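You operate a simulated robot arm through the tools that you are given. There is no shell and no other tool.

The job below is to be done with a simulated robot arm. You get a single attempt, and the scene is never put back.

TASK
Send the product past cluster glass 2 by the middle row, then shut that stretch off and drain it.
Fine: open the valves from glass 1 to 4, 4 to 5, 5 to 6 and 6 to the product outlet; shut the valves from glass 1 to 2 and 2 to the product outlet; open the upper cluster cock, then shut it. Never cut a flow off.
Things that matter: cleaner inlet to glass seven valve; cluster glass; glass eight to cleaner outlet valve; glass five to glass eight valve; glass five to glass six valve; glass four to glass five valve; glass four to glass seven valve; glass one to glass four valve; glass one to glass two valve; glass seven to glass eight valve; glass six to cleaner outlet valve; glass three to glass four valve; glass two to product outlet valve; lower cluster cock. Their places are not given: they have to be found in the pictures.

It is judged by the outcome, as a careful person would: the job done as asked, and still so three seconds after it is handed in. It fails if anything else is knocked over, pushed out of place, dropped, spilled or broken.

THE ROBOT
A 6-joint arm with a two-finger parallel gripper, fixed in place. Base frame: the origin is at the foot of the arm, x ahead of it, y to its left, z up. Lengths are in m, angles in degrees, forces in N, time in s.
With the tool pointing down near the work surface it reaches from about 0.34 to 0.84 m from the base axis. Its first joint turns from -115.0 to 115.0 degrees. Payload 3.43 kg.
The TCP is the grasp point between the finger pads, 0.034 m short of the fingertips. In the tool frame z runs along the fingers and y along their closing line. The gripper opens to 0.128 m. The fingers are 0.024 m wide and 0.012 m thick; the gripper's body (0.048 by 0.13 m) begins 0.096 m behind the TCP.
Orientation is told as [roll, pitch, yaw] about the base's x, y, z axes, in that order, counted from this pose: with the fingers straight down and closing along the base's y, the tool's x points along the base's -x, its y along +y and its z along -z.

THE INTERFACE
- The arm moves only by the tool move_arm. Its argument "commands" is a list of rows, each a list of 6 numbers: the shift along the tool's x, y, z in m, then the turn, a rotation vector about the tool's x, y, z in degrees. In form: [[dx, dy, dz, ax, ay, az], ...]. A call has 1 to 20 rows; each row shifts and turns the commanded pose from where the row before left it, along the tool's axes as they then stand. "fingers" is the gripper command, from -1 (shut) to 1 (fully open), values between in proportion, set as the call begins (left out, the last holds). Rows are played at 5 a second. More than 0.05 m and 8.6 degrees between two rows, or a gripper value outside its range, and nothing of the call is played. A pose out of reach is approached as far as the arm can. The call stops where the force on the tool passes 90 N (or 10 N more than at its start, if that is more) or the arm is blocked; 0.2 s more then pass. Each finger travels about 0.108 m/s and halts on what it meets, pressing with about 38 N; the grip force reading is that of the motor and also rises with nothing between the fingers. The clock runs only during rows and for 0.2 s after the last one: add rows that do not move to give the fingers time. It gives the time, the measured TCP pose, the force on the tool (base axes), the opening and the grip force at its end, in the units of the frame above (readings bear some noise), with the torque about the TCP (base axes, N m) and any sound that the robot's microphone picked up, and new pictures: "show" is both (left out), scene, wrist or none.
- Cameras (640 x 400 px; columns grow to the right, rows downward): "scene" is fixed at [0.4107, -0.6609, 1.8862]; the picture's right is [1.00, -0.07, 0.00], its down [-0.04, -0.51, -0.86] and it looks along [0.06, 0.86, -0.51] (base axes); focal length 330 px, centre (320, 200). "wrist" rides on the gripper at [0.076, -0.011, -0.16] in the tool frame; the picture's right is [0.15, 0.99, 0.00], its down [-0.88, 0.13, -0.46] and it looks along [-0.45, 0.07, 0.89] (tool axes); focal length 234 px, centre (320, 200).
- move_column(by): slides the trunk up (or, below 0, down) by that many m; the arm rides with it, the base frame stays. It gives what a move gives, with no picture.
- locate(camera, pixels): for up to 12 pixels [column, row] of the newest picture of that camera ("zoom" is the newest enlarged one), the place [x, y, z] in the base frame of the surface seen there, good to about 0.003 m, but the place of the scene camera against the robot may be out by one fixed shift of up to 0.018 m in any direction. It takes no simulated time.
- inspect(camera, box): a new picture of the part [left, top, right, bottom] of that camera's present view, enlarged. It takes no simulated time.
- sign_off(): hands the job in; it is judged then, once.

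Open the gripper and draw the arm clear of the work before you hand the job in, unless the task says otherwise.

The tools are called after "Call:" as name(argument=value, ...) on one line, values as JSON. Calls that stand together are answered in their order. move_arm: Moves the arm, as the interface text tells. Its arguments: {"type":"object","properties":{"commands":{"type":"array","items":{"type":"array","items":{"type":"number"}}},"fingers":{"type":"number"},"show":{"type":"string","enum":["both","scene","wrist","none"]}},"required":["commands"]} The other tools are called the same way: move_column (by) slides the trunk up or down; locate (camera, pixels) gives the place of the surface under pixels of a picture; inspect (camera, box) takes an enlarged picture of a part of a camera's view; sign_off () hands the job in.

At the start:

```text
t: 0.0
position: [0.3429, 0.3359, 1.5854]
tcp_rot: [0.1, -0.1, 0.0]
force: [0.8, 0.6, 0.2]
ft_torque: [-0.02, -0.01, 0.02]
finger_gap: 0.1281
gripper_force: 0.1
trunk travel left (down, up): [-0.725, 0.065]
```

scene: 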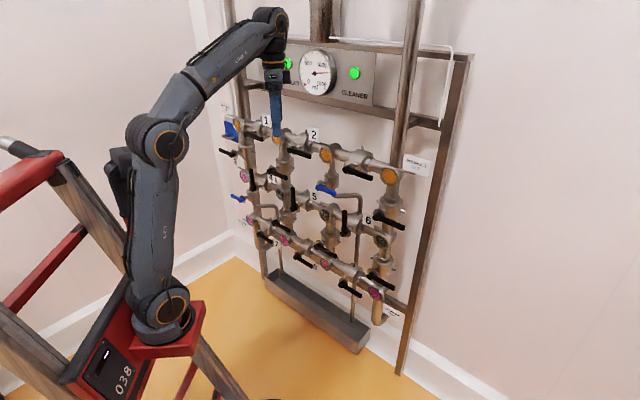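
wrist: 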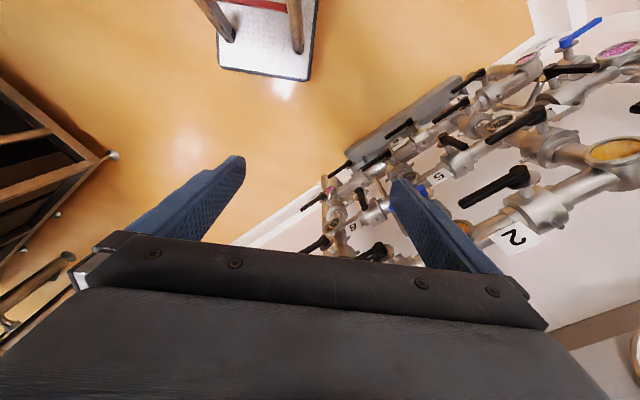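

I begin by looking closely at the valve rack in the scene picture (around columns 220-420, rows 100-330).

Call:
inspect(camera="scene", box=[210, 90, 330, 165])

Call:
inspect(camera="scene", box=[310, 110, 450, 200])

Call:
inspect(camera="scene", box=[210, 150, 330, 225])

Call:
inspect(camera="scene", box=[300, 170, 420, 245])

Call:
inspect(camera="scene", box=[230, 195, 420, 335])

Call:
inspect(camera="scene", box=[220, 30, 460, 110])

```text
5.33 times, centred on (270, 128) of scene
```

zoom: 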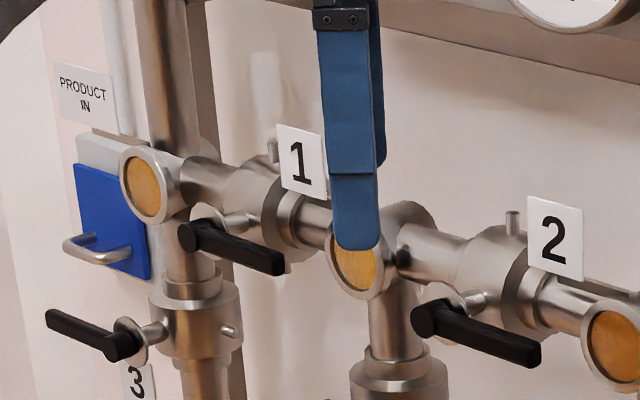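

```text
4.44 times, centred on (380, 155) of scene
```

zoom: 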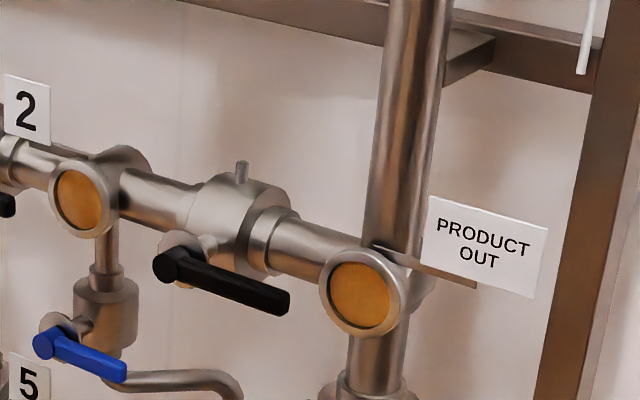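

```text
5.33 times, centred on (270, 188) of scene
```

zoom: 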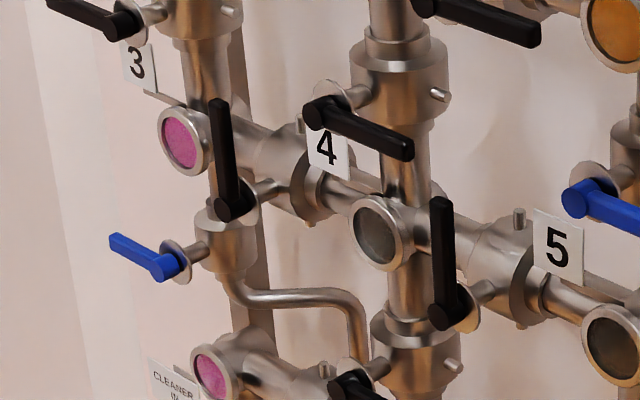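

```text
5.33 times, centred on (360, 208) of scene
```

zoom: 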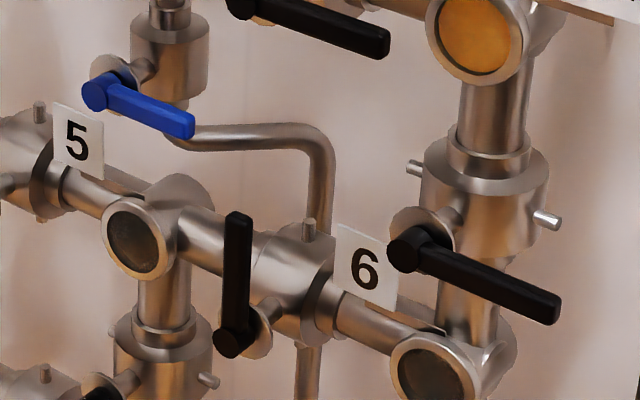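

```text
2.86 times, centred on (325, 265) of scene
```

zoom: 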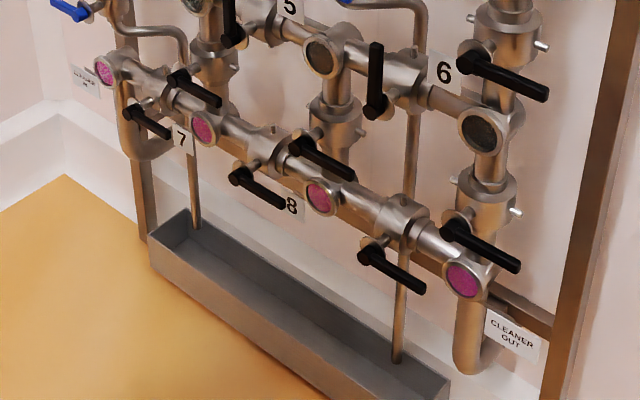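

```text
2.67 times, centred on (340, 70) of scene
```

zoom: 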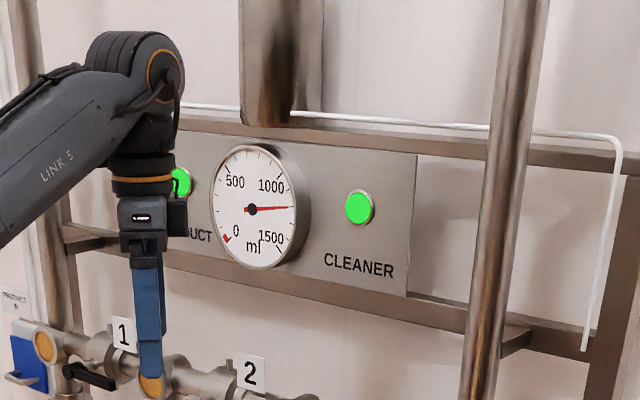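

The rack is readable: the top row handles (hubs near (246,134), (290,150), (346,170)) lie along the pipe (open), the middle-row ones (254,189), (293,209), (343,234) are upright (shut), and the vertical-pipe ones are crosswise (shut). I locate hubs, tips and glasses in the scene picture.

Call:
locate(camera="scene", pixels=[[290.3, 149.6], [310, 156.2], [346.2, 169.7], [371, 177.3], [318, 187.3], [335, 193.7], [270, 172], [286, 178.2], [293.4, 209.6], [292.9, 190], [343.5, 234.6], [344.5, 212.5]])

Call:
locate(camera="scene", pixels=[[376.3, 217.4], [403, 228], [245.6, 134.4], [232.5, 154.7], [236, 124], [390, 176], [381, 241], [375, 294], [420, 130], [325, 155], [254, 189], [400, 300]])

```text
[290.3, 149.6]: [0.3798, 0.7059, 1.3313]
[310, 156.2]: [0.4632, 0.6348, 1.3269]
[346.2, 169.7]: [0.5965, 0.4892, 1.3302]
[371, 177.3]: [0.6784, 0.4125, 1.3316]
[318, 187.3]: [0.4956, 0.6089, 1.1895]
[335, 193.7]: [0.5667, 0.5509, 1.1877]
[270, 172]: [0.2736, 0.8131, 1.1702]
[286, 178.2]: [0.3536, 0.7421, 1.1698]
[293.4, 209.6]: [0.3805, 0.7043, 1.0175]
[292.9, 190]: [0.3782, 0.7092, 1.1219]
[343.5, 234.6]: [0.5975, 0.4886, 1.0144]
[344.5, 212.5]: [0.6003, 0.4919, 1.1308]
```

```text
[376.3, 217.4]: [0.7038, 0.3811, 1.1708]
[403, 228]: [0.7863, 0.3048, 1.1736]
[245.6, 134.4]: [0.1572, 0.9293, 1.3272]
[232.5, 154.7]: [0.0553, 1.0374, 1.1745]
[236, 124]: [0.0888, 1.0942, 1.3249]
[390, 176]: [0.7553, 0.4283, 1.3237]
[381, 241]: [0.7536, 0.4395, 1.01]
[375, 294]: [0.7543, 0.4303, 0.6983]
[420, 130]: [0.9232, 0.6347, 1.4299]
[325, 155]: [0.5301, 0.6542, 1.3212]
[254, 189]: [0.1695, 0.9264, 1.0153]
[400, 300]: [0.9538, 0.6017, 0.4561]
```

All levers stand in a plane whose normal is (0.707, 0.707, 0), with lever fronts about 0.77 m from the base axis. I check the height of the arm's shoulder (about (160,305)) and the elbow, and look at stop details on the vertical-pipe valves.

Call:
locate(camera="scene", pixels=[[172, 303], [170, 145], [265, 30], [275, 110], [160, 345]])

Call:
inspect(camera="scene", box=[258, 155, 298, 180])

Call:
inspect(camera="scene", box=[362, 196, 418, 231])

Call:
inspect(camera="scene", box=[310, 170, 350, 195])

Call:
inspect(camera="scene", box=[275, 130, 323, 160])

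Call:
inspect(camera="scene", box=[275, 185, 323, 215])

```text
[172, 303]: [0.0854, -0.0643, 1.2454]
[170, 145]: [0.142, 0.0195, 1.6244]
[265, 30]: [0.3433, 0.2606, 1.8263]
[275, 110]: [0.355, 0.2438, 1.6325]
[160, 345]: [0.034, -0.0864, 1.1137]
```

```text
16.00 times, centred on (278, 168) of scene
```

zoom: 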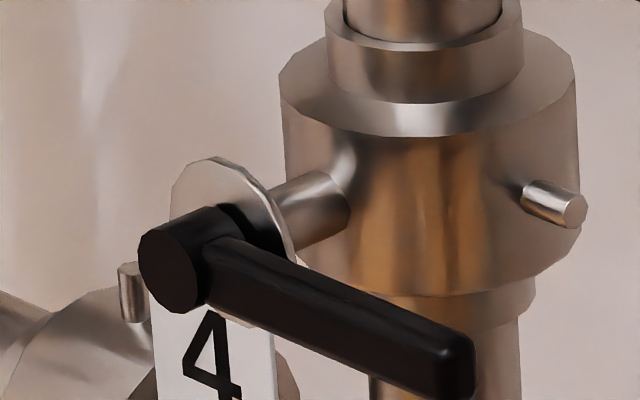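

```text
11.43 times, centred on (390, 214) of scene
```

zoom: 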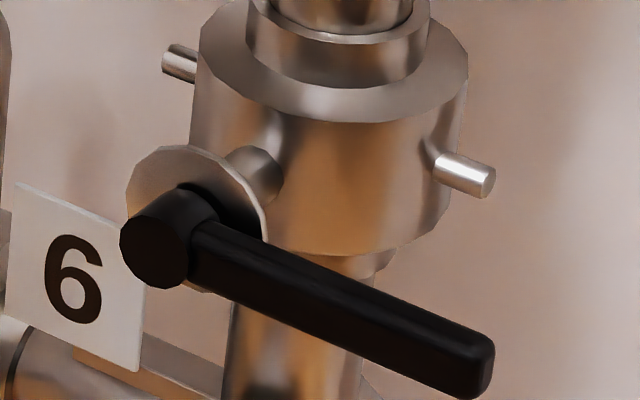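

```text
16.00 times, centred on (330, 182) of scene
```

zoom: 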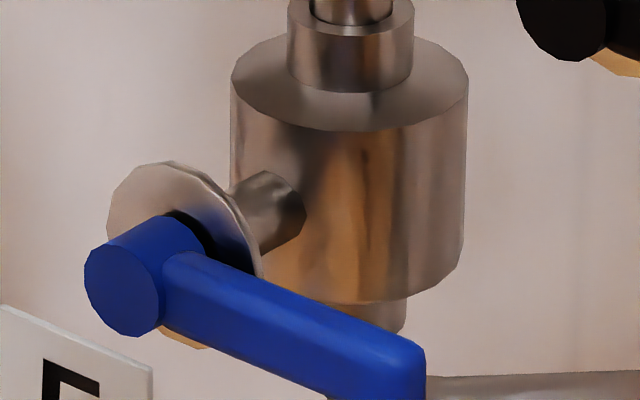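

```text
13.33 times, centred on (299, 145) of scene
```

zoom: 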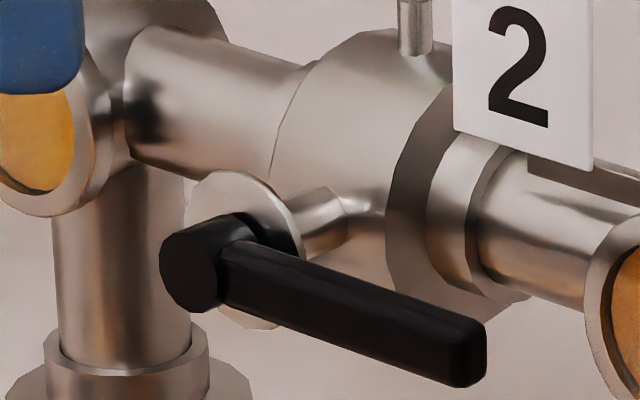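

```text
13.33 times, centred on (299, 200) of scene
```

zoom: 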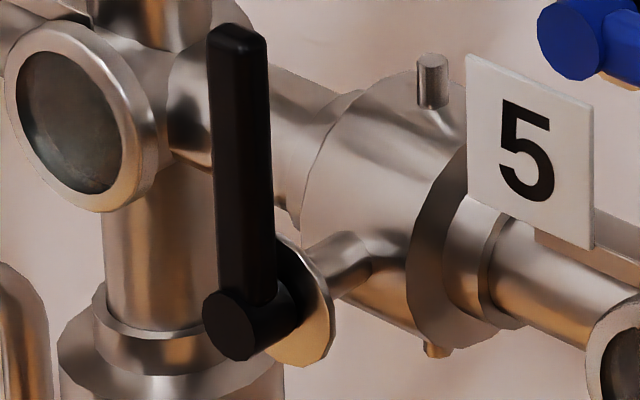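

Shoulder is near z≈1.2, good for handles at z 1.0–1.33. I turn the tool to face the rack (yaw 45°, then pitch the fingers up to horizontal) with the fingers shut, staying well back at about 0.48 m.

Call:
move_arm(commands=[[0, 0, 0, 0, 0, -7.5], [0, 0, 0, 0, 0, -7.5], [0, 0, 0, 0, 0, -7.5], [0, 0, 0, 0, 0, -7.5], [0, 0, 0, 0, 0, -7.5], [0, 0, 0, 0, 0, -7.5], [0, 0, 0, 0, -7.5, 0], [0, 0, 0, 0, -7.5, 0], [0, 0, 0, 0, -7.5, 0], [0, 0, 0, 0, -7.5, 0], [0, 0, 0, 0, -7.5, 0], [0, 0, 0, 0, -7.5, 0], [0, 0, 0, 0, -7.5, 0], [0, 0, 0, 0, -7.5, 0], [0, 0, 0, 0, -7.5, 0], [0, 0, 0, 0, -7.5, 0], [0, 0, 0, 0, -7.5, 0], [0, 0, 0, 0, -7.5, 0], [0, 0, 0, 0, 0, 0]], fingers=-1)

```text
t: 4.0
position: [0.4177, 0.4242, 1.6141]
tcp_rot: [1.6, -86.2, 45.1]
force: [-0.3, 0.0, -0.2]
ft_torque: [0.02, -0.01, 0.0]
finger_gap: 0.0
gripper_force: 32.7
out of reach, approached as far as the arm can: row 12, 13, 14, 15, 16, 17, 18
trunk travel left (down, up): [-0.725, 0.065]
```

scene: 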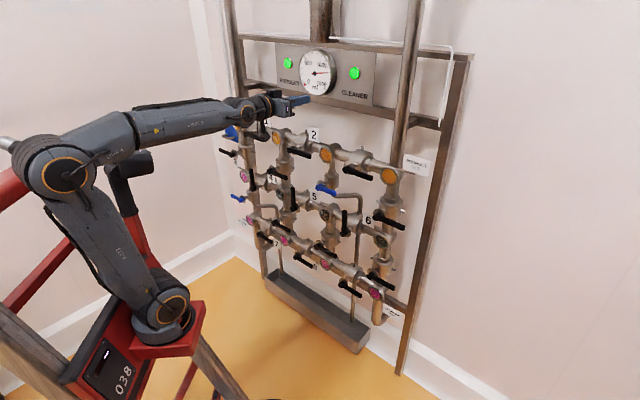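
wrist: 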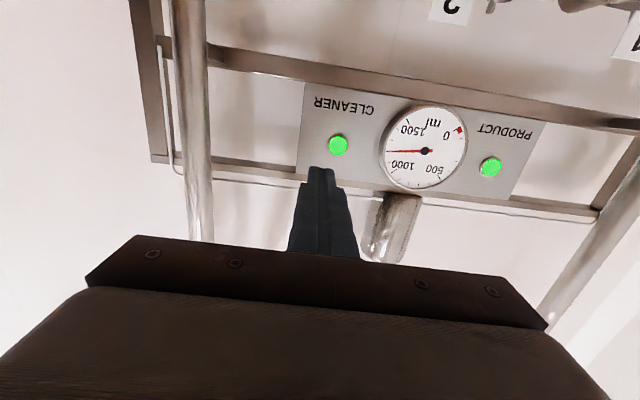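

The pose was just too close in; the rack is visible upside down in the wrist view with the gauge at ~800-1200 ml mark and lamps green. I move forward to about 0.64 m along the normal and lower the tool, still well off the handles.

Call:
move_arm(commands=[[0.03, 0, 0.03, 0, 0, 0], [0.03, 0, 0.03, 0, 0, 0], [0.03, 0, 0.03, 0, 0, 0], [0.03, 0, 0.03, 0, 0, 0], [0.03, 0, 0.03, 0, 0, 0], [0, 0, 0, 0, 0, 0], [0, 0, 0, 0, 0, 0]])

```text
t: 5.6
position: [0.515, 0.527, 1.4563]
tcp_rot: [1.8, -86.1, 45.0]
force: [-0.1, -0.3, 0.5]
ft_torque: [-0.02, 0.04, 0.0]
finger_gap: 0.0
gripper_force: 32.8
trunk travel left (down, up): [-0.725, 0.065]
```

scene: 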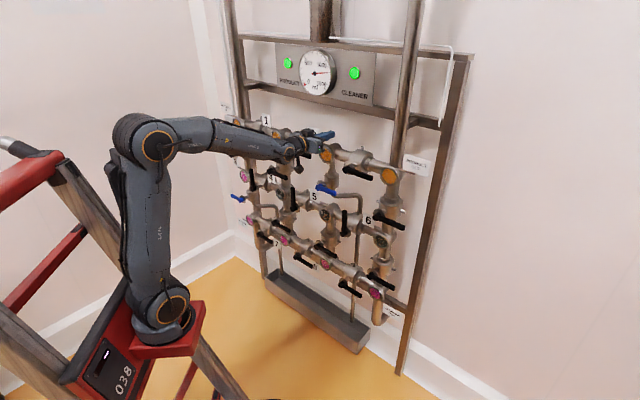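
wrist: 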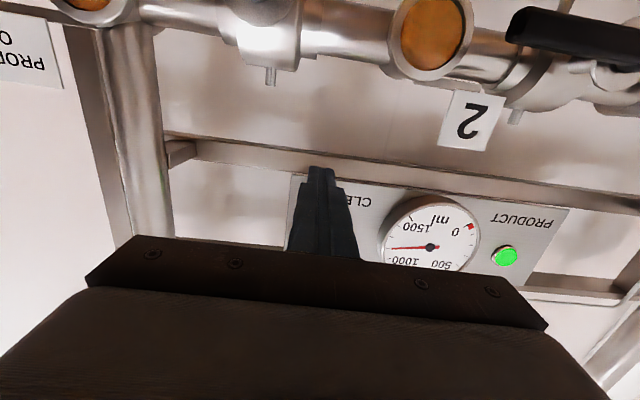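

TCP is at normal distance 0.737, s≈-0.01, z 1.456, pitched 86°. I square the tool up, back off to ~0.66, then go left and down in front of the 1→4 valve (scene hub (270,172)) to look at it with the wrist camera.

Call:
move_arm(commands=[[0, 0, -0.04, 1.8, -3.9, 0], [0, 0, -0.037, 0, 0, 0], [0.0284, 0.0344, 0, 0, 0, 0], [0.0284, 0.0344, 0, 0, 0, 0], [0.0284, 0.0344, 0, 0, 0, 0], [0.0284, 0.0344, 0, 0, 0, 0], [0.0284, 0.0344, 0, 0, 0, 0], [0.0284, 0.0344, 0, 0, 0, 0], [0.0284, 0.0344, 0, 0, 0, 0], [0.0284, 0.0344, 0, 0, 0, 0], [0.0284, 0.0344, 0, 0, 0, 0], [0, 0, 0, 0, 0, 0], [0, 0, 0, 0, 0, 0]])

```text
t: 8.4
position: [0.2415, 0.6894, 1.2028]
tcp_rot: [145.8, -89.9, -101.0]
force: [0.4, -0.2, 0.9]
ft_torque: [0.02, 0.01, 0.01]
finger_gap: 0.0
gripper_force: 33.4
trunk travel left (down, up): [-0.725, 0.065]
```

scene: 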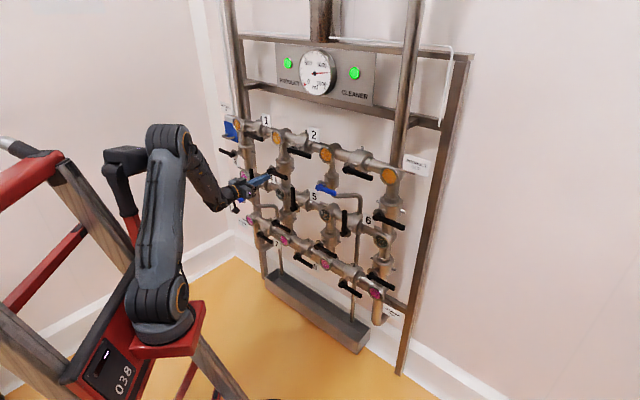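
wrist: 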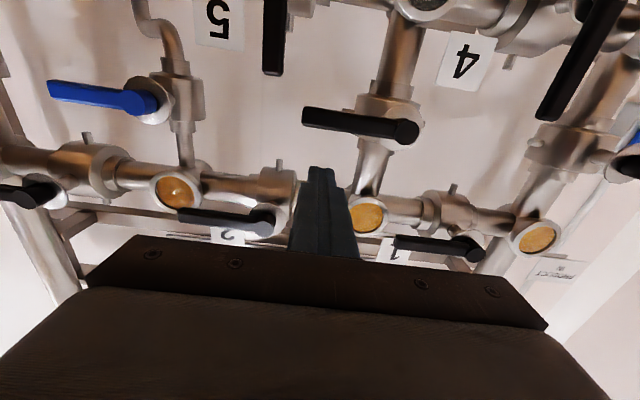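

The wrist view (upside down) shows the 1→4 lever (hub (405,132), tip (308,117)), 1→2 lever (hub (265,222)), 4→5 lever (272,60), and the blue upper cock (150,103). I locate these to calibrate against the scene camera.

Call:
locate(camera="wrist", pixels=[[407, 132], [310, 117], [360, 124], [263, 223], [185, 215], [273, 70], [273, 20], [150, 103], [52, 91], [360, 111], [360, 137], [45, 193]])

Call:
inspect(camera="wrist", box=[280, 60, 440, 160])

```text
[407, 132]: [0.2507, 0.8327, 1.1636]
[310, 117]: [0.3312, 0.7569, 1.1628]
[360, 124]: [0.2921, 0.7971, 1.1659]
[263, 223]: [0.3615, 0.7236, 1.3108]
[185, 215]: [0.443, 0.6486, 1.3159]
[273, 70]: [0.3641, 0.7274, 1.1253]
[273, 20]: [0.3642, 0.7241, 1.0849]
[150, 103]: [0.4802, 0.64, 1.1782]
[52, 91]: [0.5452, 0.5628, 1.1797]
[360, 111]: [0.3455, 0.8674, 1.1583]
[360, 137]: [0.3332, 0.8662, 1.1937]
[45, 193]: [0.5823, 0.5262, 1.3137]
```

```text
4.00 times, centred on (360, 110) of wrist
```

zoom: 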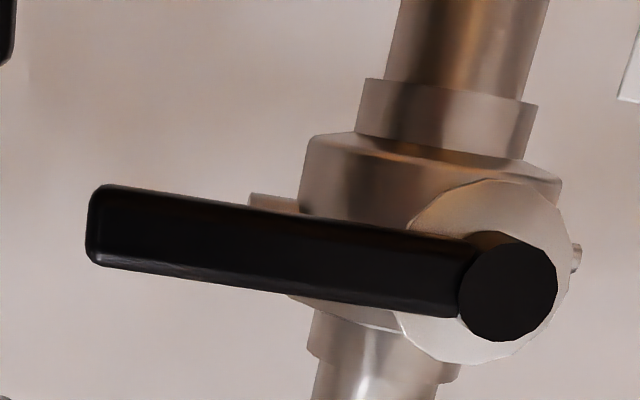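

Wrist calibration gives a scene shift of about (-0.018, +0.018, -0.012); the 1→4 hub is at s≈-0.41, z≈1.163, and I am just above its lever. I go straight in with the closed fingers so the tips pass beside (above) the lever.

Call:
move_arm(commands=[[0, 0.005, 0.035, 0, 0, 0], [0, 0.005, 0.035, 0, 0, 0], [0, 0, 0.033, 0, 0, 0], [0, 0, 0, 0, 0, 0], [0, 0, 0, 0, 0, 0]])

```text
t: 9.6
position: [0.3059, 0.7707, 1.2014]
tcp_rot: [143.7, -89.9, -98.8]
force: [0.7, 0.0, 0.4]
ft_torque: [-0.01, -0.01, -0.01]
finger_gap: 0.0001
gripper_force: 32.8
trunk travel left (down, up): [-0.725, 0.065]
```

scene: 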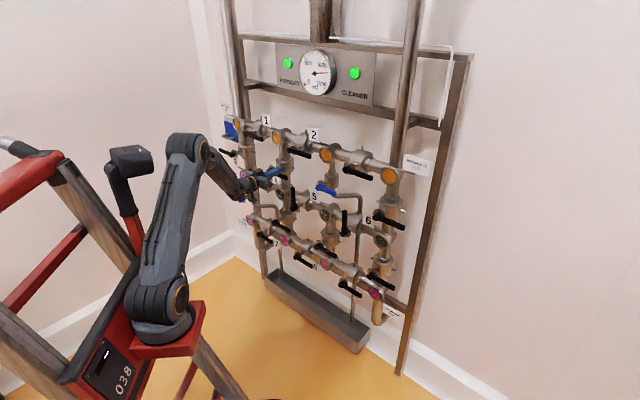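
wrist: 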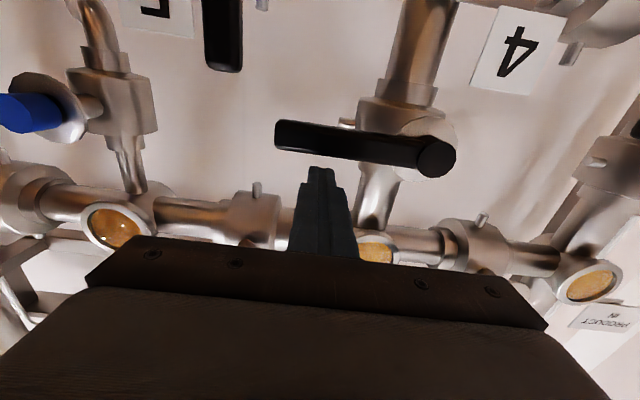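

The tips now stand just above the lever (tip (320,168), lever (290-430, 125-165)). I refine the hub and lever place from this closer view.

Call:
locate(camera="wrist", pixels=[[436, 157], [420, 152], [340, 142], [282, 135], [340, 155], [300, 130], [320, 178], [223, 50], [223, 66]])

Call:
inspect(camera="wrist", box=[240, 80, 480, 230])

```text
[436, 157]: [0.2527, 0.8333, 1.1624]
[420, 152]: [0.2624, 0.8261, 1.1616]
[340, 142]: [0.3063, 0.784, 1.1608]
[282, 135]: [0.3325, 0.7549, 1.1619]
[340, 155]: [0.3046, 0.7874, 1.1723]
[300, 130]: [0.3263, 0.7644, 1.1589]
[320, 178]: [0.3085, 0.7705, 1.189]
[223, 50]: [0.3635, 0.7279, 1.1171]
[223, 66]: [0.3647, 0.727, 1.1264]
```

```text
2.67 times, centred on (360, 155) of wrist
```

zoom: 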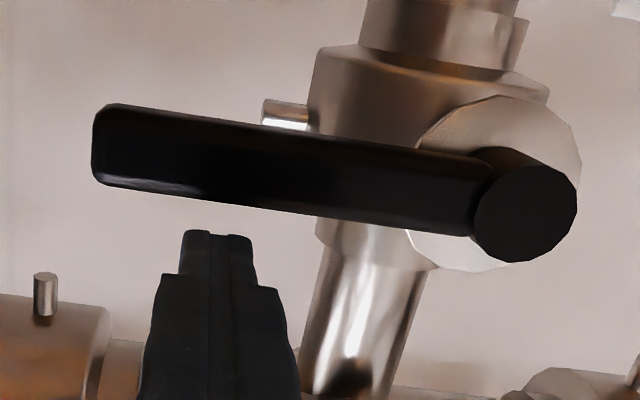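

Hub is at s=-0.4105, z=1.162, lever length 0.112. I press down gently to feel which way it turns.

Call:
move_arm(commands=[[0.008, 0, 0, 0, 0, 0], [0.006, 0, 0, 0, 0, 0], [0.003, 0, 0, 0, 0, 0], [0.003, 0, 0, 0, 0, 0], [0.003, 0, 0, 0, 0, 0]], show="wrist")

```text
t: 10.8
position: [0.3065, 0.7713, 1.1861]
tcp_rot: [157.8, -89.0, -112.9]
force: [7.0, 4.6, 48.3]
ft_torque: [0.17, -0.35, -0.12]
finger_gap: 0.0
gripper_force: 32.6
trunk travel left (down, up): [-0.725, 0.065]
```

wrist: 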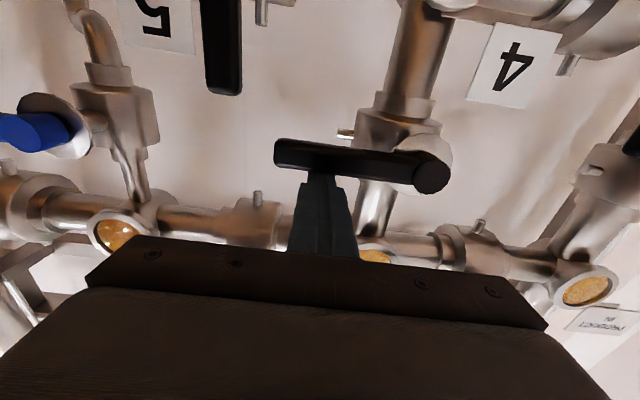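

48 N at the lever and it stays at 0°, so it evidently does not open downward. I back off, go around under the lever, and test upward.

Call:
move_arm(commands=[[-0.02, 0, 0, 0, 0, 0], [0, 0, -0.035, 0, 0, 0], [0, 0, -0.03, 0, 0, 0], [0.035, 0, 0, 0, 0, 0], [0.0355, 0, 0, 0, 0, 0], [0, 0, 0.035, 0, 0, 0], [0, 0, 0.03, 0, 0, 0], [0, 0, 0, 0, 0, 0], [0, 0, 0, 0, 0, 0]], show="wrist")

```text
t: 12.8
position: [0.3073, 0.7707, 1.1285]
tcp_rot: [148.6, -89.9, -103.5]
force: [0.1, -0.1, 0.1]
ft_torque: [-0.02, 0.02, -0.03]
finger_gap: 0.0
gripper_force: 33.0
trunk travel left (down, up): [-0.725, 0.065]
```

wrist: 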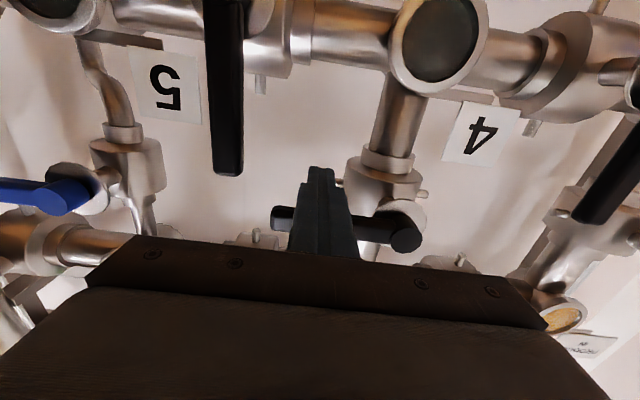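

Fingers are just below the lever at z 1.1285. I press upward gently.

Call:
move_arm(commands=[[-0.006, 0, 0, 0, 0, 0], [-0.005, 0, 0, 0, 0, 0], [-0.003, 0, 0, 0, 0, 0], [-0.003, 0, 0, 0, 0, 0], [-0.003, 0, 0, 0, 0, 0]], show="wrist")

```text
t: 14.0
position: [0.3055, 0.7722, 1.1477]
tcp_rot: [100.4, -89.9, -55.5]
force: [-2.0, -2.3, -6.3]
ft_torque: [0.03, 0.0, -0.01]
finger_gap: 0.0001
gripper_force: 33.3
trunk travel left (down, up): [-0.725, 0.065]
```

wrist: 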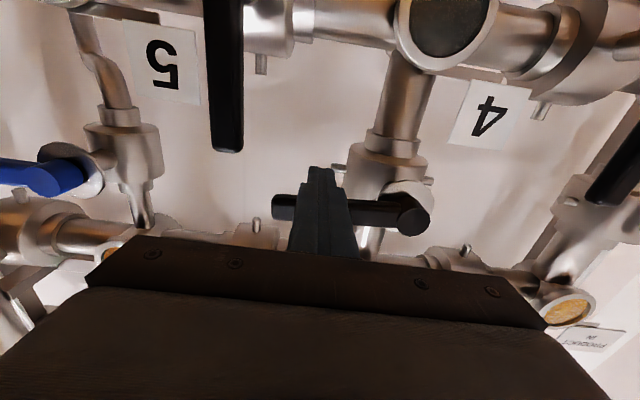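

It turns upward freely (6 N). I follow the arc about the hub (s -0.4105, z 1.162) up to about 80° and check.

Call:
move_arm(commands=[[-0.0042, -0.0025, 0, 0, 0, 0], [-0.0065, -0.0005, 0, 0, 0, 0], [-0.0066, -0.0005, 0, 0, 0, 0], [-0.0068, 0.0006, 0, 0, 0, 0], [-0.0069, 0.0007, 0, 0, 0, 0], [-0.0069, 0.0016, 0, 0, 0, 0], [-0.0068, 0.0022, 0, 0, 0, 0], [-0.0067, 0.003, 0, 0, 0, 0], [-0.0066, 0.0035, 0, 0, 0, 0], [-0.0062, 0.0043, 0, 0, 0, 0], [-0.0059, 0.0048, 0, 0, 0, 0], [-0.0055, 0.0055, 0, 0, 0, 0], [-0.005, 0.0061, 0, 0, 0, 0], [-0.0044, 0.0067, 0, 0, 0, 0], [-0.0038, 0.0071, 0, 0, 0, 0]])

```text
t: 17.2
position: [0.2763, 0.8016, 1.2381]
tcp_rot: [153.0, -89.8, -108.1]
force: [-0.3, 0.4, -0.3]
ft_torque: [0.0, 0.0, -0.02]
finger_gap: 0.0001
gripper_force: 33.2
trunk travel left (down, up): [-0.725, 0.065]
```

scene: 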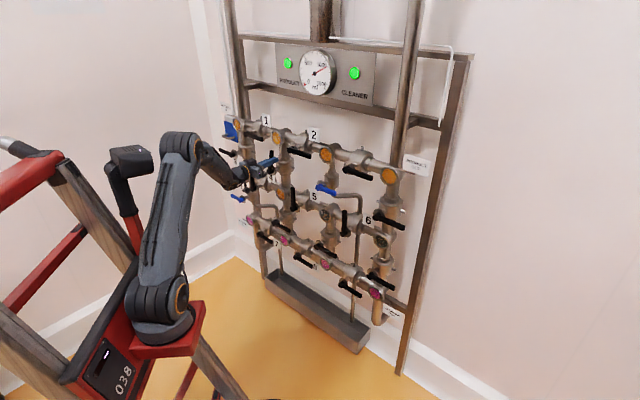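
wrist: 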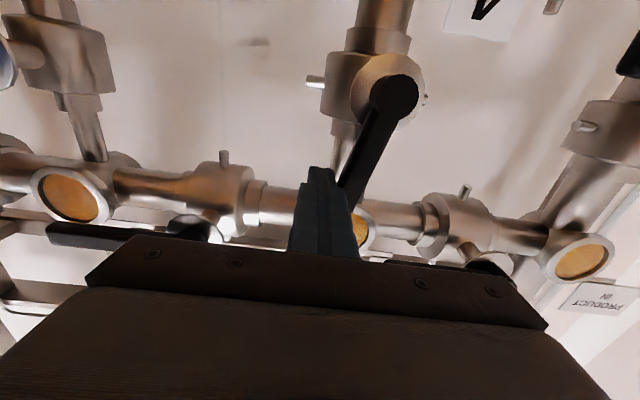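

The lever is at ~80° with almost no force. I carry on to 90° with small steps and feel for the stop.

Call:
move_arm(commands=[[-0.002, 0.007, 0, 0, 0, 0], [-0.0015, 0.006, 0, 0, 0, 0], [-0.0005, 0.0036, 0, 0, 0, 0], [0, 0.002, 0, 0, 0, 0], [0, 0.002, 0, 0, 0, 0]])

```text
t: 18.4
position: [0.263, 0.813, 1.2405]
tcp_rot: [103.1, -89.9, -58.3]
force: [3.2, -16.4, -4.1]
ft_torque: [-0.25, -0.08, 0.01]
finger_gap: 0.0004
gripper_force: 32.8
trunk travel left (down, up): [-0.725, 0.065]
```

scene: 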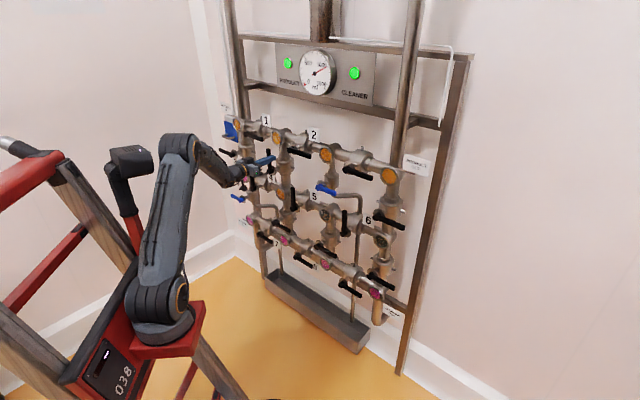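
wrist: 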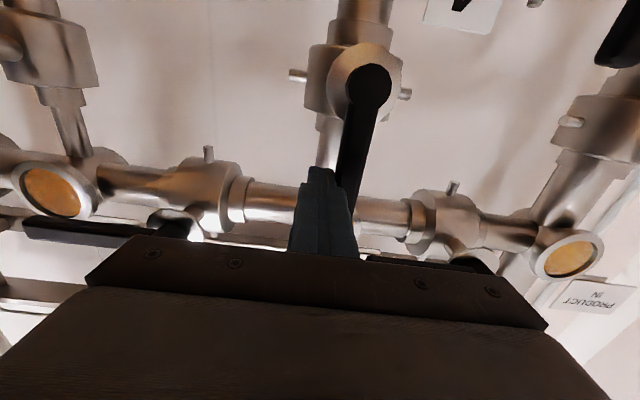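

Stop felt (≈14 N) with the lever upright, so 1→4 is open. I back off to the right and out, and go to the left side of the 4→5 lever, staying clear of the handles.

Call:
move_arm(commands=[[0, -0.01, 0, 0, 0, 0], [0, 0, -0.04, 0, 0, 0], [0, 0, -0.035, 0, 0, 0], [0.0379, -0.0219, 0, 0, 0, 0], [0.0379, -0.0219, 0, 0, 0, 0], [0.0379, -0.0219, 0, 0, 0, 0], [0.0379, -0.0219, 0, 0, 0, 0], [0, 0, 0, 0, 0, 0], [0, 0, 0, 0, 0, 0]])

Call:
inspect(camera="scene", box=[225, 110, 345, 185])

Call:
inspect(camera="scene", box=[270, 40, 366, 100])

```text
t: 20.4
position: [0.2767, 0.6938, 1.091]
tcp_rot: [142.4, -89.9, -97.5]
force: [-0.1, 0.4, -0.9]
ft_torque: [-0.03, -0.03, 0.01]
finger_gap: 0.0003
gripper_force: 33.2
trunk travel left (down, up): [-0.725, 0.065]
```

scene: 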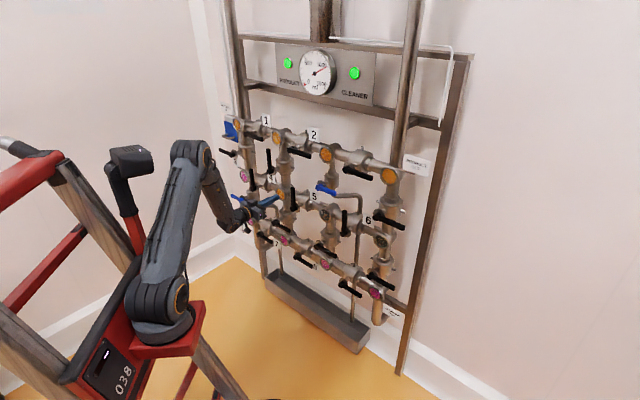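
wrist: 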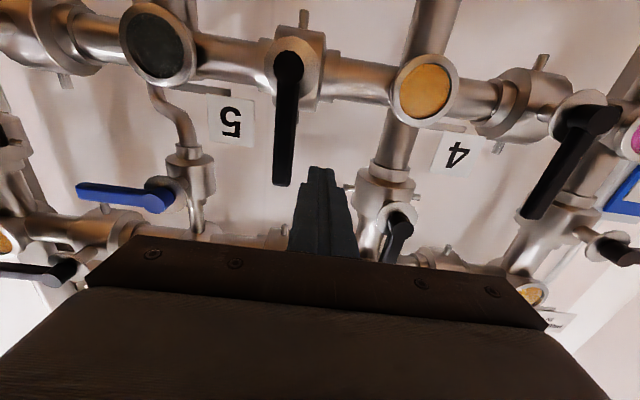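

```text
5.33 times, centred on (285, 148) of scene
```

zoom: 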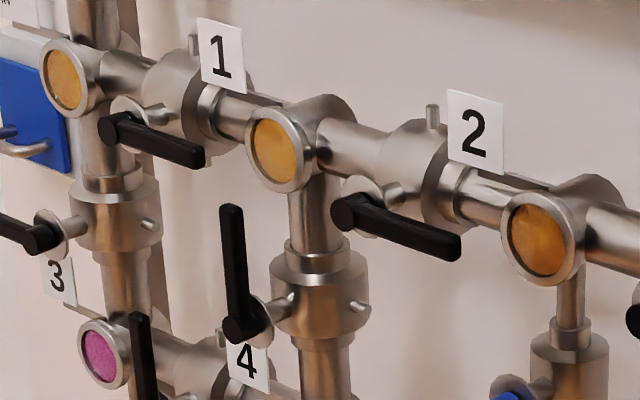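

```text
6.67 times, centred on (318, 70) of scene
```

zoom: 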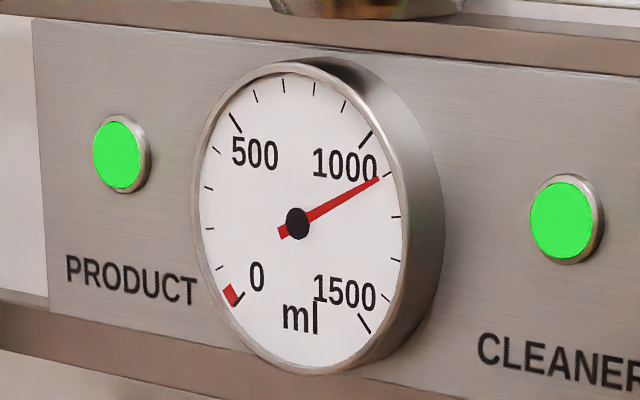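

1→4 lever stands upright and glass 4 (426,92) is filled with product; both lamps remain green. Now I locate the 4→5 lever (hub (288,68), tip (283,183)) and 3→4 lever as well as neighbours.

Call:
locate(camera="wrist", pixels=[[288, 68], [286, 110], [283, 150], [283, 180], [278, 140], [294, 140], [426, 92], [158, 47], [158, 197], [90, 189], [60, 268], [600, 118]])

```text
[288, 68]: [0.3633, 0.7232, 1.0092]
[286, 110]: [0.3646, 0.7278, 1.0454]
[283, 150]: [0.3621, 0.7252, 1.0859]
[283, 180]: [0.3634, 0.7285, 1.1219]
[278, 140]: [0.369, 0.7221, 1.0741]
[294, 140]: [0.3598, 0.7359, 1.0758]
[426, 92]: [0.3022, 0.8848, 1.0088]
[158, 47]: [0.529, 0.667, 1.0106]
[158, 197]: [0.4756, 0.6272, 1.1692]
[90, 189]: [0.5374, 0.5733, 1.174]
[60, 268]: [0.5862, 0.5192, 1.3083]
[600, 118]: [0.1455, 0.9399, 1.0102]
```

The 4→5 hub is at s≈-0.256, z≈1.0085. I advance beside the lever on its left and press gently to the right.

Call:
move_arm(commands=[[0, 0, 0.04, 0, 0, 0], [0, 0, 0.035, 0, 0, 0], [0, -0.007, 0, 0, 0, 0], [0, -0.006, 0, 0, 0, 0], [0, -0.004, 0, 0, 0, 0], [0, -0.004, 0, 0, 0, 0], [0, -0.003, 0, 0, 0, 0]], show="wrist")

```text
t: 22.0
position: [0.3465, 0.7312, 1.0889]
tcp_rot: [163.6, -89.9, -118.6]
force: [-6.9, 2.4, 1.6]
ft_torque: [0.05, 0.04, 0.16]
finger_gap: 0.0003
gripper_force: 33.3
trunk travel left (down, up): [-0.725, 0.065]
```

wrist: 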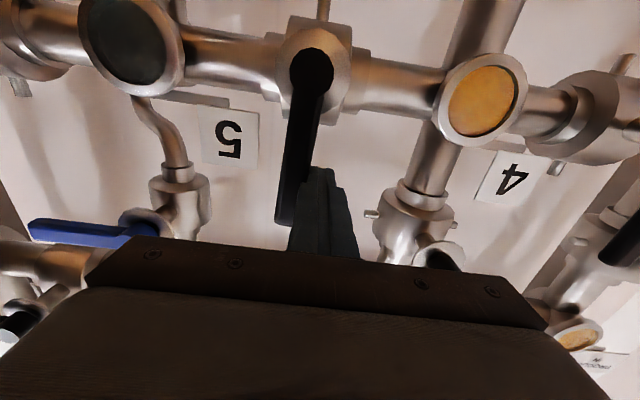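

It turns right freely (7 N). I follow the arc clockwise to 90°.

Call:
move_arm(commands=[[-0.0026, -0.0055, 0, 0, 0, 0], [-0.0005, -0.0065, 0, 0, 0, 0], [-0.0005, -0.0066, 0, 0, 0, 0], [0.0006, -0.0068, 0, 0, 0, 0], [0.0007, -0.0069, 0, 0, 0, 0], [0.0016, -0.0069, 0, 0, 0, 0], [0.0022, -0.0068, 0, 0, 0, 0], [0.003, -0.0067, 0, 0, 0, 0], [0.0035, -0.0066, 0, 0, 0, 0], [0.0043, -0.0062, 0, 0, 0, 0], [0.0048, -0.0059, 0, 0, 0, 0], [0.0055, -0.0055, 0, 0, 0, 0], [0.0061, -0.005, 0, 0, 0, 0], [0.0067, -0.0044, 0, 0, 0, 0], [0.0071, -0.0038, 0, 0, 0, 0], [0.0074, -0.003, 0, 0, 0, 0], [0.0074, -0.0025, 0, 0, 0, 0], [0.002, 0, 0, 0, 0, 0]])

```text
t: 25.8
position: [0.4146, 0.6616, 1.0323]
tcp_rot: [165.3, -89.7, -120.4]
force: [-1.9, -4.0, 12.4]
ft_torque: [0.01, -0.11, 0.04]
finger_gap: 0.0002
gripper_force: 33.3
trunk travel left (down, up): [-0.725, 0.065]
```

scene: 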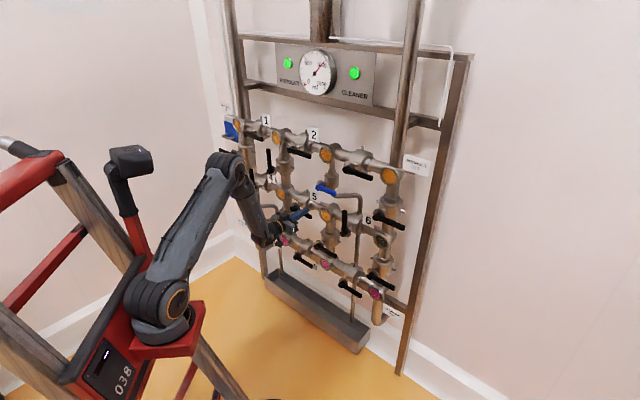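
wrist: 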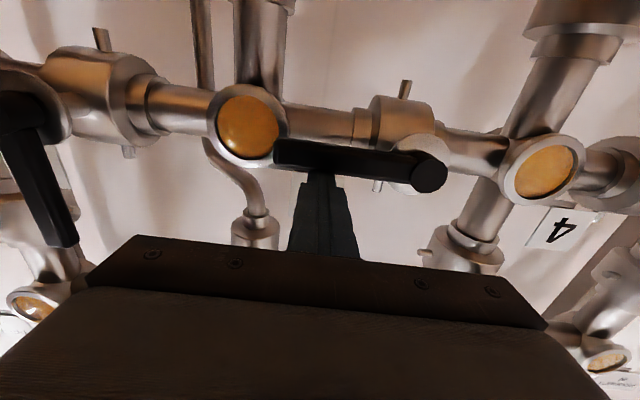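

Glass 5 is now orange and the lever is level; force 12 N. One small extra press to be sure it sits at its stop.

Call:
move_arm(commands=[[0.0015, 0, 0, 0, 0, 0], [0.0015, 0, 0, 0, 0, 0]], show="wrist")

```text
t: 26.4
position: [0.4139, 0.6619, 1.0329]
tcp_rot: [166.1, -89.2, -121.2]
force: [-3.4, -8.1, 39.6]
ft_torque: [0.09, -0.21, 0.12]
finger_gap: 0.0002
gripper_force: 33.2
trunk travel left (down, up): [-0.725, 0.065]
```

wrist: 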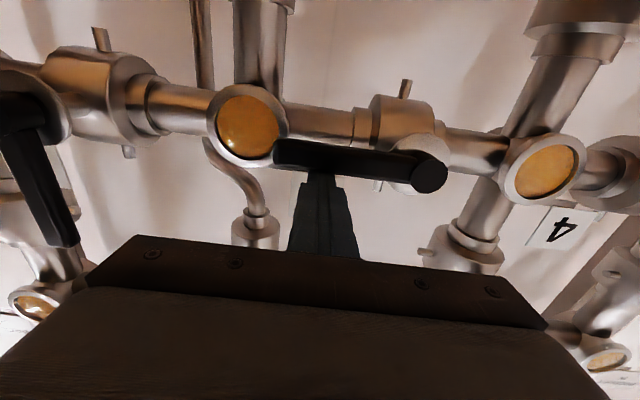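

It's firmly at the stop (40 N): 4→5 is open. I back off and go to the left side of the 5→6 lever (scene hub (343,234)).

Call:
move_arm(commands=[[-0.013, 0, 0, 0, 0, 0], [0, 0, -0.04, 0, 0, 0], [0, 0, -0.035, 0, 0, 0], [-0.01, -0.038, 0, 0, 0, 0], [-0.01, -0.038, 0, 0, 0, 0], [-0.01, -0.038, 0, 0, 0, 0], [-0.009, -0.038, 0, 0, 0, 0], [-0.008, -0.038, 0, 0, 0, 0], [0, 0, 0, 0, 0, 0], [0, 0, 0, 0, 0, 0]])

```text
t: 28.6
position: [0.4991, 0.4702, 1.0899]
tcp_rot: [136.9, -90.0, -92.0]
force: [1.0, 0.7, -0.1]
ft_torque: [0.0, 0.02, 0.05]
finger_gap: 0.0
gripper_force: 33.1
trunk travel left (down, up): [-0.725, 0.065]
```

scene: 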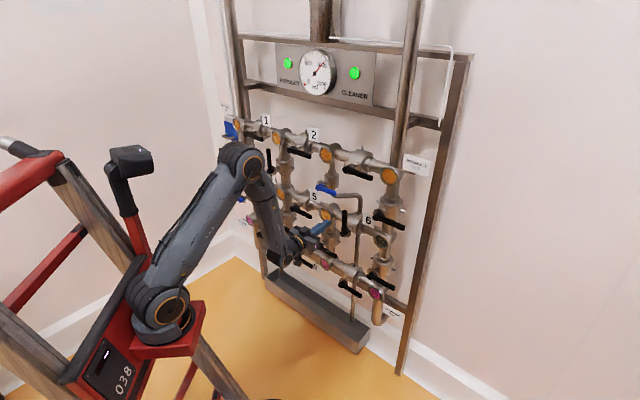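
wrist: 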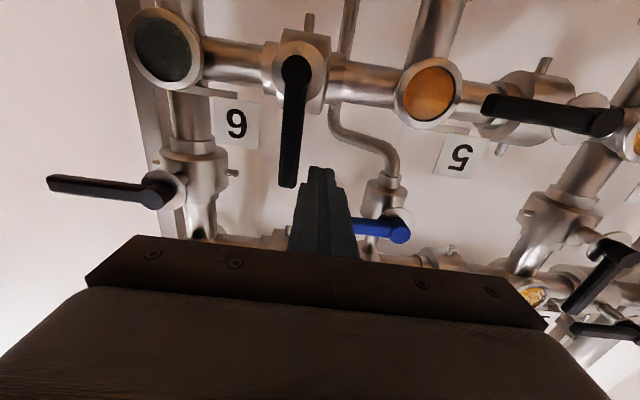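

The 5→6 lever (hub (296,70), tip (288,185)) and 6→outlet lever (hub (160,188), tip (50,183)) are clear. I locate both plus the upper cock.

Call:
locate(camera="wrist", pixels=[[296, 70], [292, 120], [288, 160], [288, 182], [160, 189], [110, 188], [52, 183], [399, 232], [365, 228], [620, 120], [490, 105]])

```text
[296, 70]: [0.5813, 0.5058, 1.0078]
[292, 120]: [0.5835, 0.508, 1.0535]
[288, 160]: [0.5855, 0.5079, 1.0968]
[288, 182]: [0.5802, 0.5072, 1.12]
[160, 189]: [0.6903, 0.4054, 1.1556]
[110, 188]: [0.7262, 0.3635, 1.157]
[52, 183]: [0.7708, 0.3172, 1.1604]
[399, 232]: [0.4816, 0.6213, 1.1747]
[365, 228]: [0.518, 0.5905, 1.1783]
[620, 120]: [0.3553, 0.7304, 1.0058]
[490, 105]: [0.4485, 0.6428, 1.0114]
```

Hub 5→6 at s≈0.053, z≈1.008. I advance on the lever's left and begin the push to the right.

Call:
move_arm(commands=[[0, 0, 0.04, 0, 0, 0], [0, 0, 0.036, 0, 0, 0], [0, -0.007, 0, 0, 0, 0], [0, -0.005, 0, 0, 0, 0], [0, -0.005, 0, 0, 0, 0], [-0.0016, -0.0055, 0, 0, 0, 0]], show="wrist")

```text
t: 30.0
position: [0.5652, 0.5135, 1.0889]
tcp_rot: [26.8, -89.9, 18.1]
force: [-2.7, 5.3, -4.3]
ft_torque: [0.02, 0.16, 0.18]
finger_gap: 0.0
gripper_force: 32.6
trunk travel left (down, up): [-0.725, 0.065]
```

wrist: 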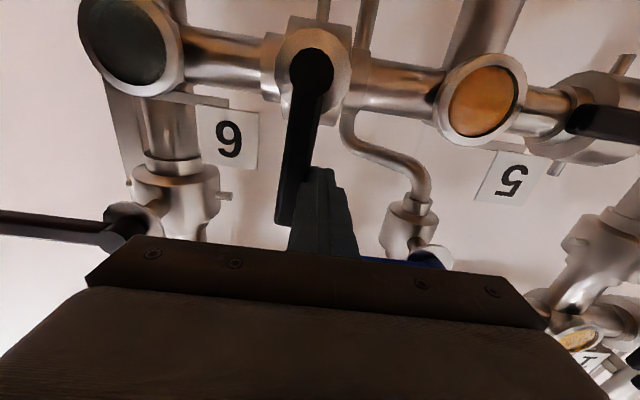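

The lever yields (about 6 N). I follow the arc clockwise toward 90°.

Call:
move_arm(commands=[[-0.0015, -0.004, 0, 0, 0, 0], [-0.0005, -0.0065, 0, 0, 0, 0], [-0.0005, -0.0066, 0, 0, 0, 0], [0.0006, -0.0068, 0, 0, 0, 0], [0.0007, -0.0069, 0, 0, 0, 0], [0.0016, -0.0069, 0, 0, 0, 0], [0.0022, -0.0068, 0, 0, 0, 0], [0.003, -0.0067, 0, 0, 0, 0], [0.0035, -0.0066, 0, 0, 0, 0], [0.0043, -0.0062, 0, 0, 0, 0], [0.0048, -0.0059, 0, 0, 0, 0], [0.0055, -0.0055, 0, 0, 0, 0], [0.0061, -0.005, 0, 0, 0, 0], [0.0067, -0.0044, 0, 0, 0, 0], [0.0071, -0.0038, 0, 0, 0, 0]])

```text
t: 33.2
position: [0.629, 0.4493, 1.0457]
tcp_rot: [141.1, -89.9, -96.3]
force: [0.4, 1.0, 0.5]
ft_torque: [0.02, 0.0, 0.01]
finger_gap: 0.0
gripper_force: 33.0
trunk travel left (down, up): [-0.725, 0.065]
```

scene: 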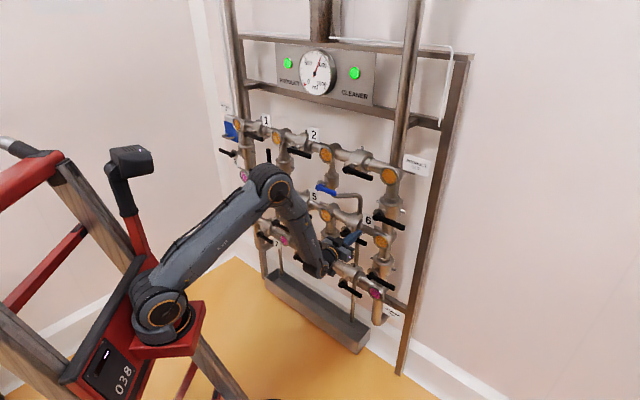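
wrist: 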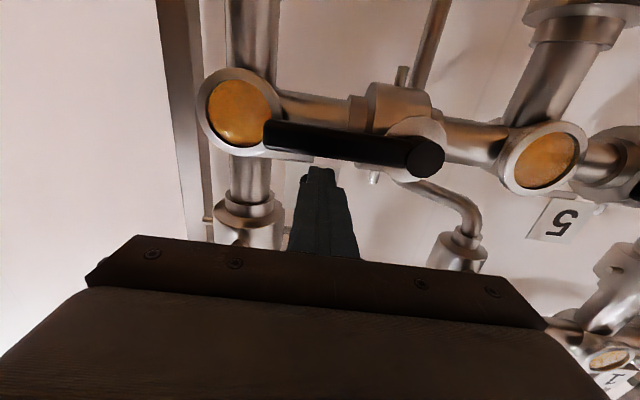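

Glass 6 is orange, lever nearly level and the finger has a small gap. I push it down to its stop.

Call:
move_arm(commands=[[0.005, -0.002, 0, 0, 0, 0], [0.005, -0.001, 0, 0, 0, 0], [0.003, 0, 0, 0, 0, 0], [0.002, 0, 0, 0, 0, 0], [0.0015, 0, 0, 0, 0, 0], [0.0015, 0, 0, 0, 0, 0]], show="wrist")

```text
t: 34.6
position: [0.6295, 0.4486, 1.0338]
tcp_rot: [-177.5, -89.4, -137.5]
force: [-7.9, 0.9, 36.6]
ft_torque: [0.21, -0.01, -0.11]
finger_gap: 0.0
gripper_force: 33.5
trunk travel left (down, up): [-0.725, 0.065]
```

wrist: 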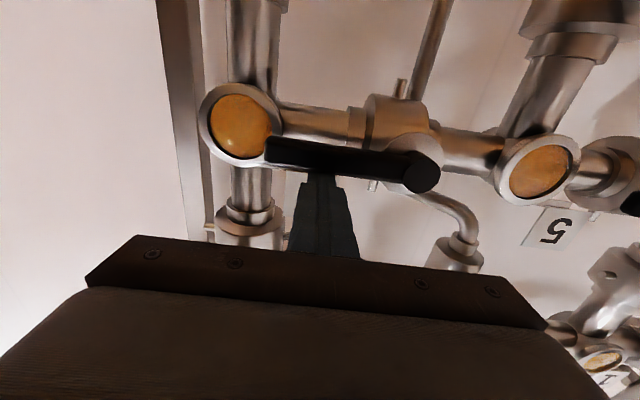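

5→6 is at its stop (37 N), glass 6 filled. I back off and move beneath the 6→outlet lever (right end), still clear of it.

Call:
move_arm(commands=[[-0.013, 0, 0, 0, 0, 0], [0, 0, -0.04, 0, 0, 0], [0, 0, -0.036, 0, 0, 0], [-0.017, -0.038, 0, 0, 0, 0], [-0.017, -0.038, 0, 0, 0, 0], [-0.017, -0.038, 0, 0, 0, 0], [-0.017, -0.038, 0, 0, 0, 0], [0, 0, 0, 0, 0, 0], [0, 0, 0, 0, 0, 0]])

```text
t: 36.6
position: [0.6842, 0.2845, 1.1089]
tcp_rot: [133.9, -89.9, -89.0]
force: [-0.8, 0.2, -0.2]
ft_torque: [-0.01, 0.0, 0.02]
finger_gap: 0.0003
gripper_force: 32.6
trunk travel left (down, up): [-0.725, 0.065]
```

scene: 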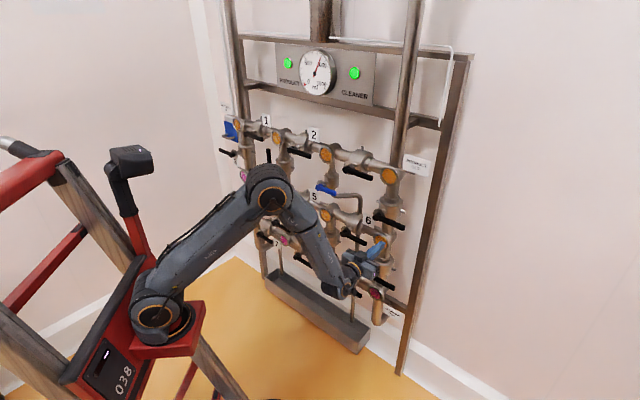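
wrist: 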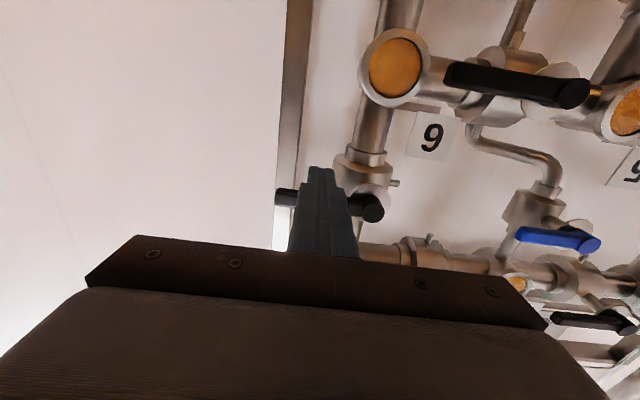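

The 6→outlet lever shows hub at (373,208) and its tip at (280,198), just beyond the fingers. I locate it.

Call:
locate(camera="wrist", pixels=[[373, 208], [376, 202], [282, 198], [360, 206], [597, 242], [560, 237], [520, 232], [600, 320], [575, 95]])

Call:
inspect(camera="wrist", box=[240, 130, 480, 280])

```text
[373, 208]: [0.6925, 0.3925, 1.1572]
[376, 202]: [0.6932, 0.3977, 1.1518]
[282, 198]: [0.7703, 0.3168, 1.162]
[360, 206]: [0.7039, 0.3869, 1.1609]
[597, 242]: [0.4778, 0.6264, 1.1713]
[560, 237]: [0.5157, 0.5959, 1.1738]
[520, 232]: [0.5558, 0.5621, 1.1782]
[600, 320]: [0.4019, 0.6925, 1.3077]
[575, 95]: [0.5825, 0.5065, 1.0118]
```

```text
2.67 times, centred on (360, 205) of wrist
```

zoom: 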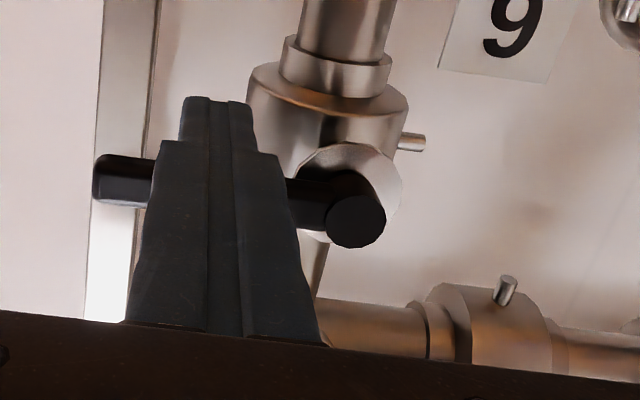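

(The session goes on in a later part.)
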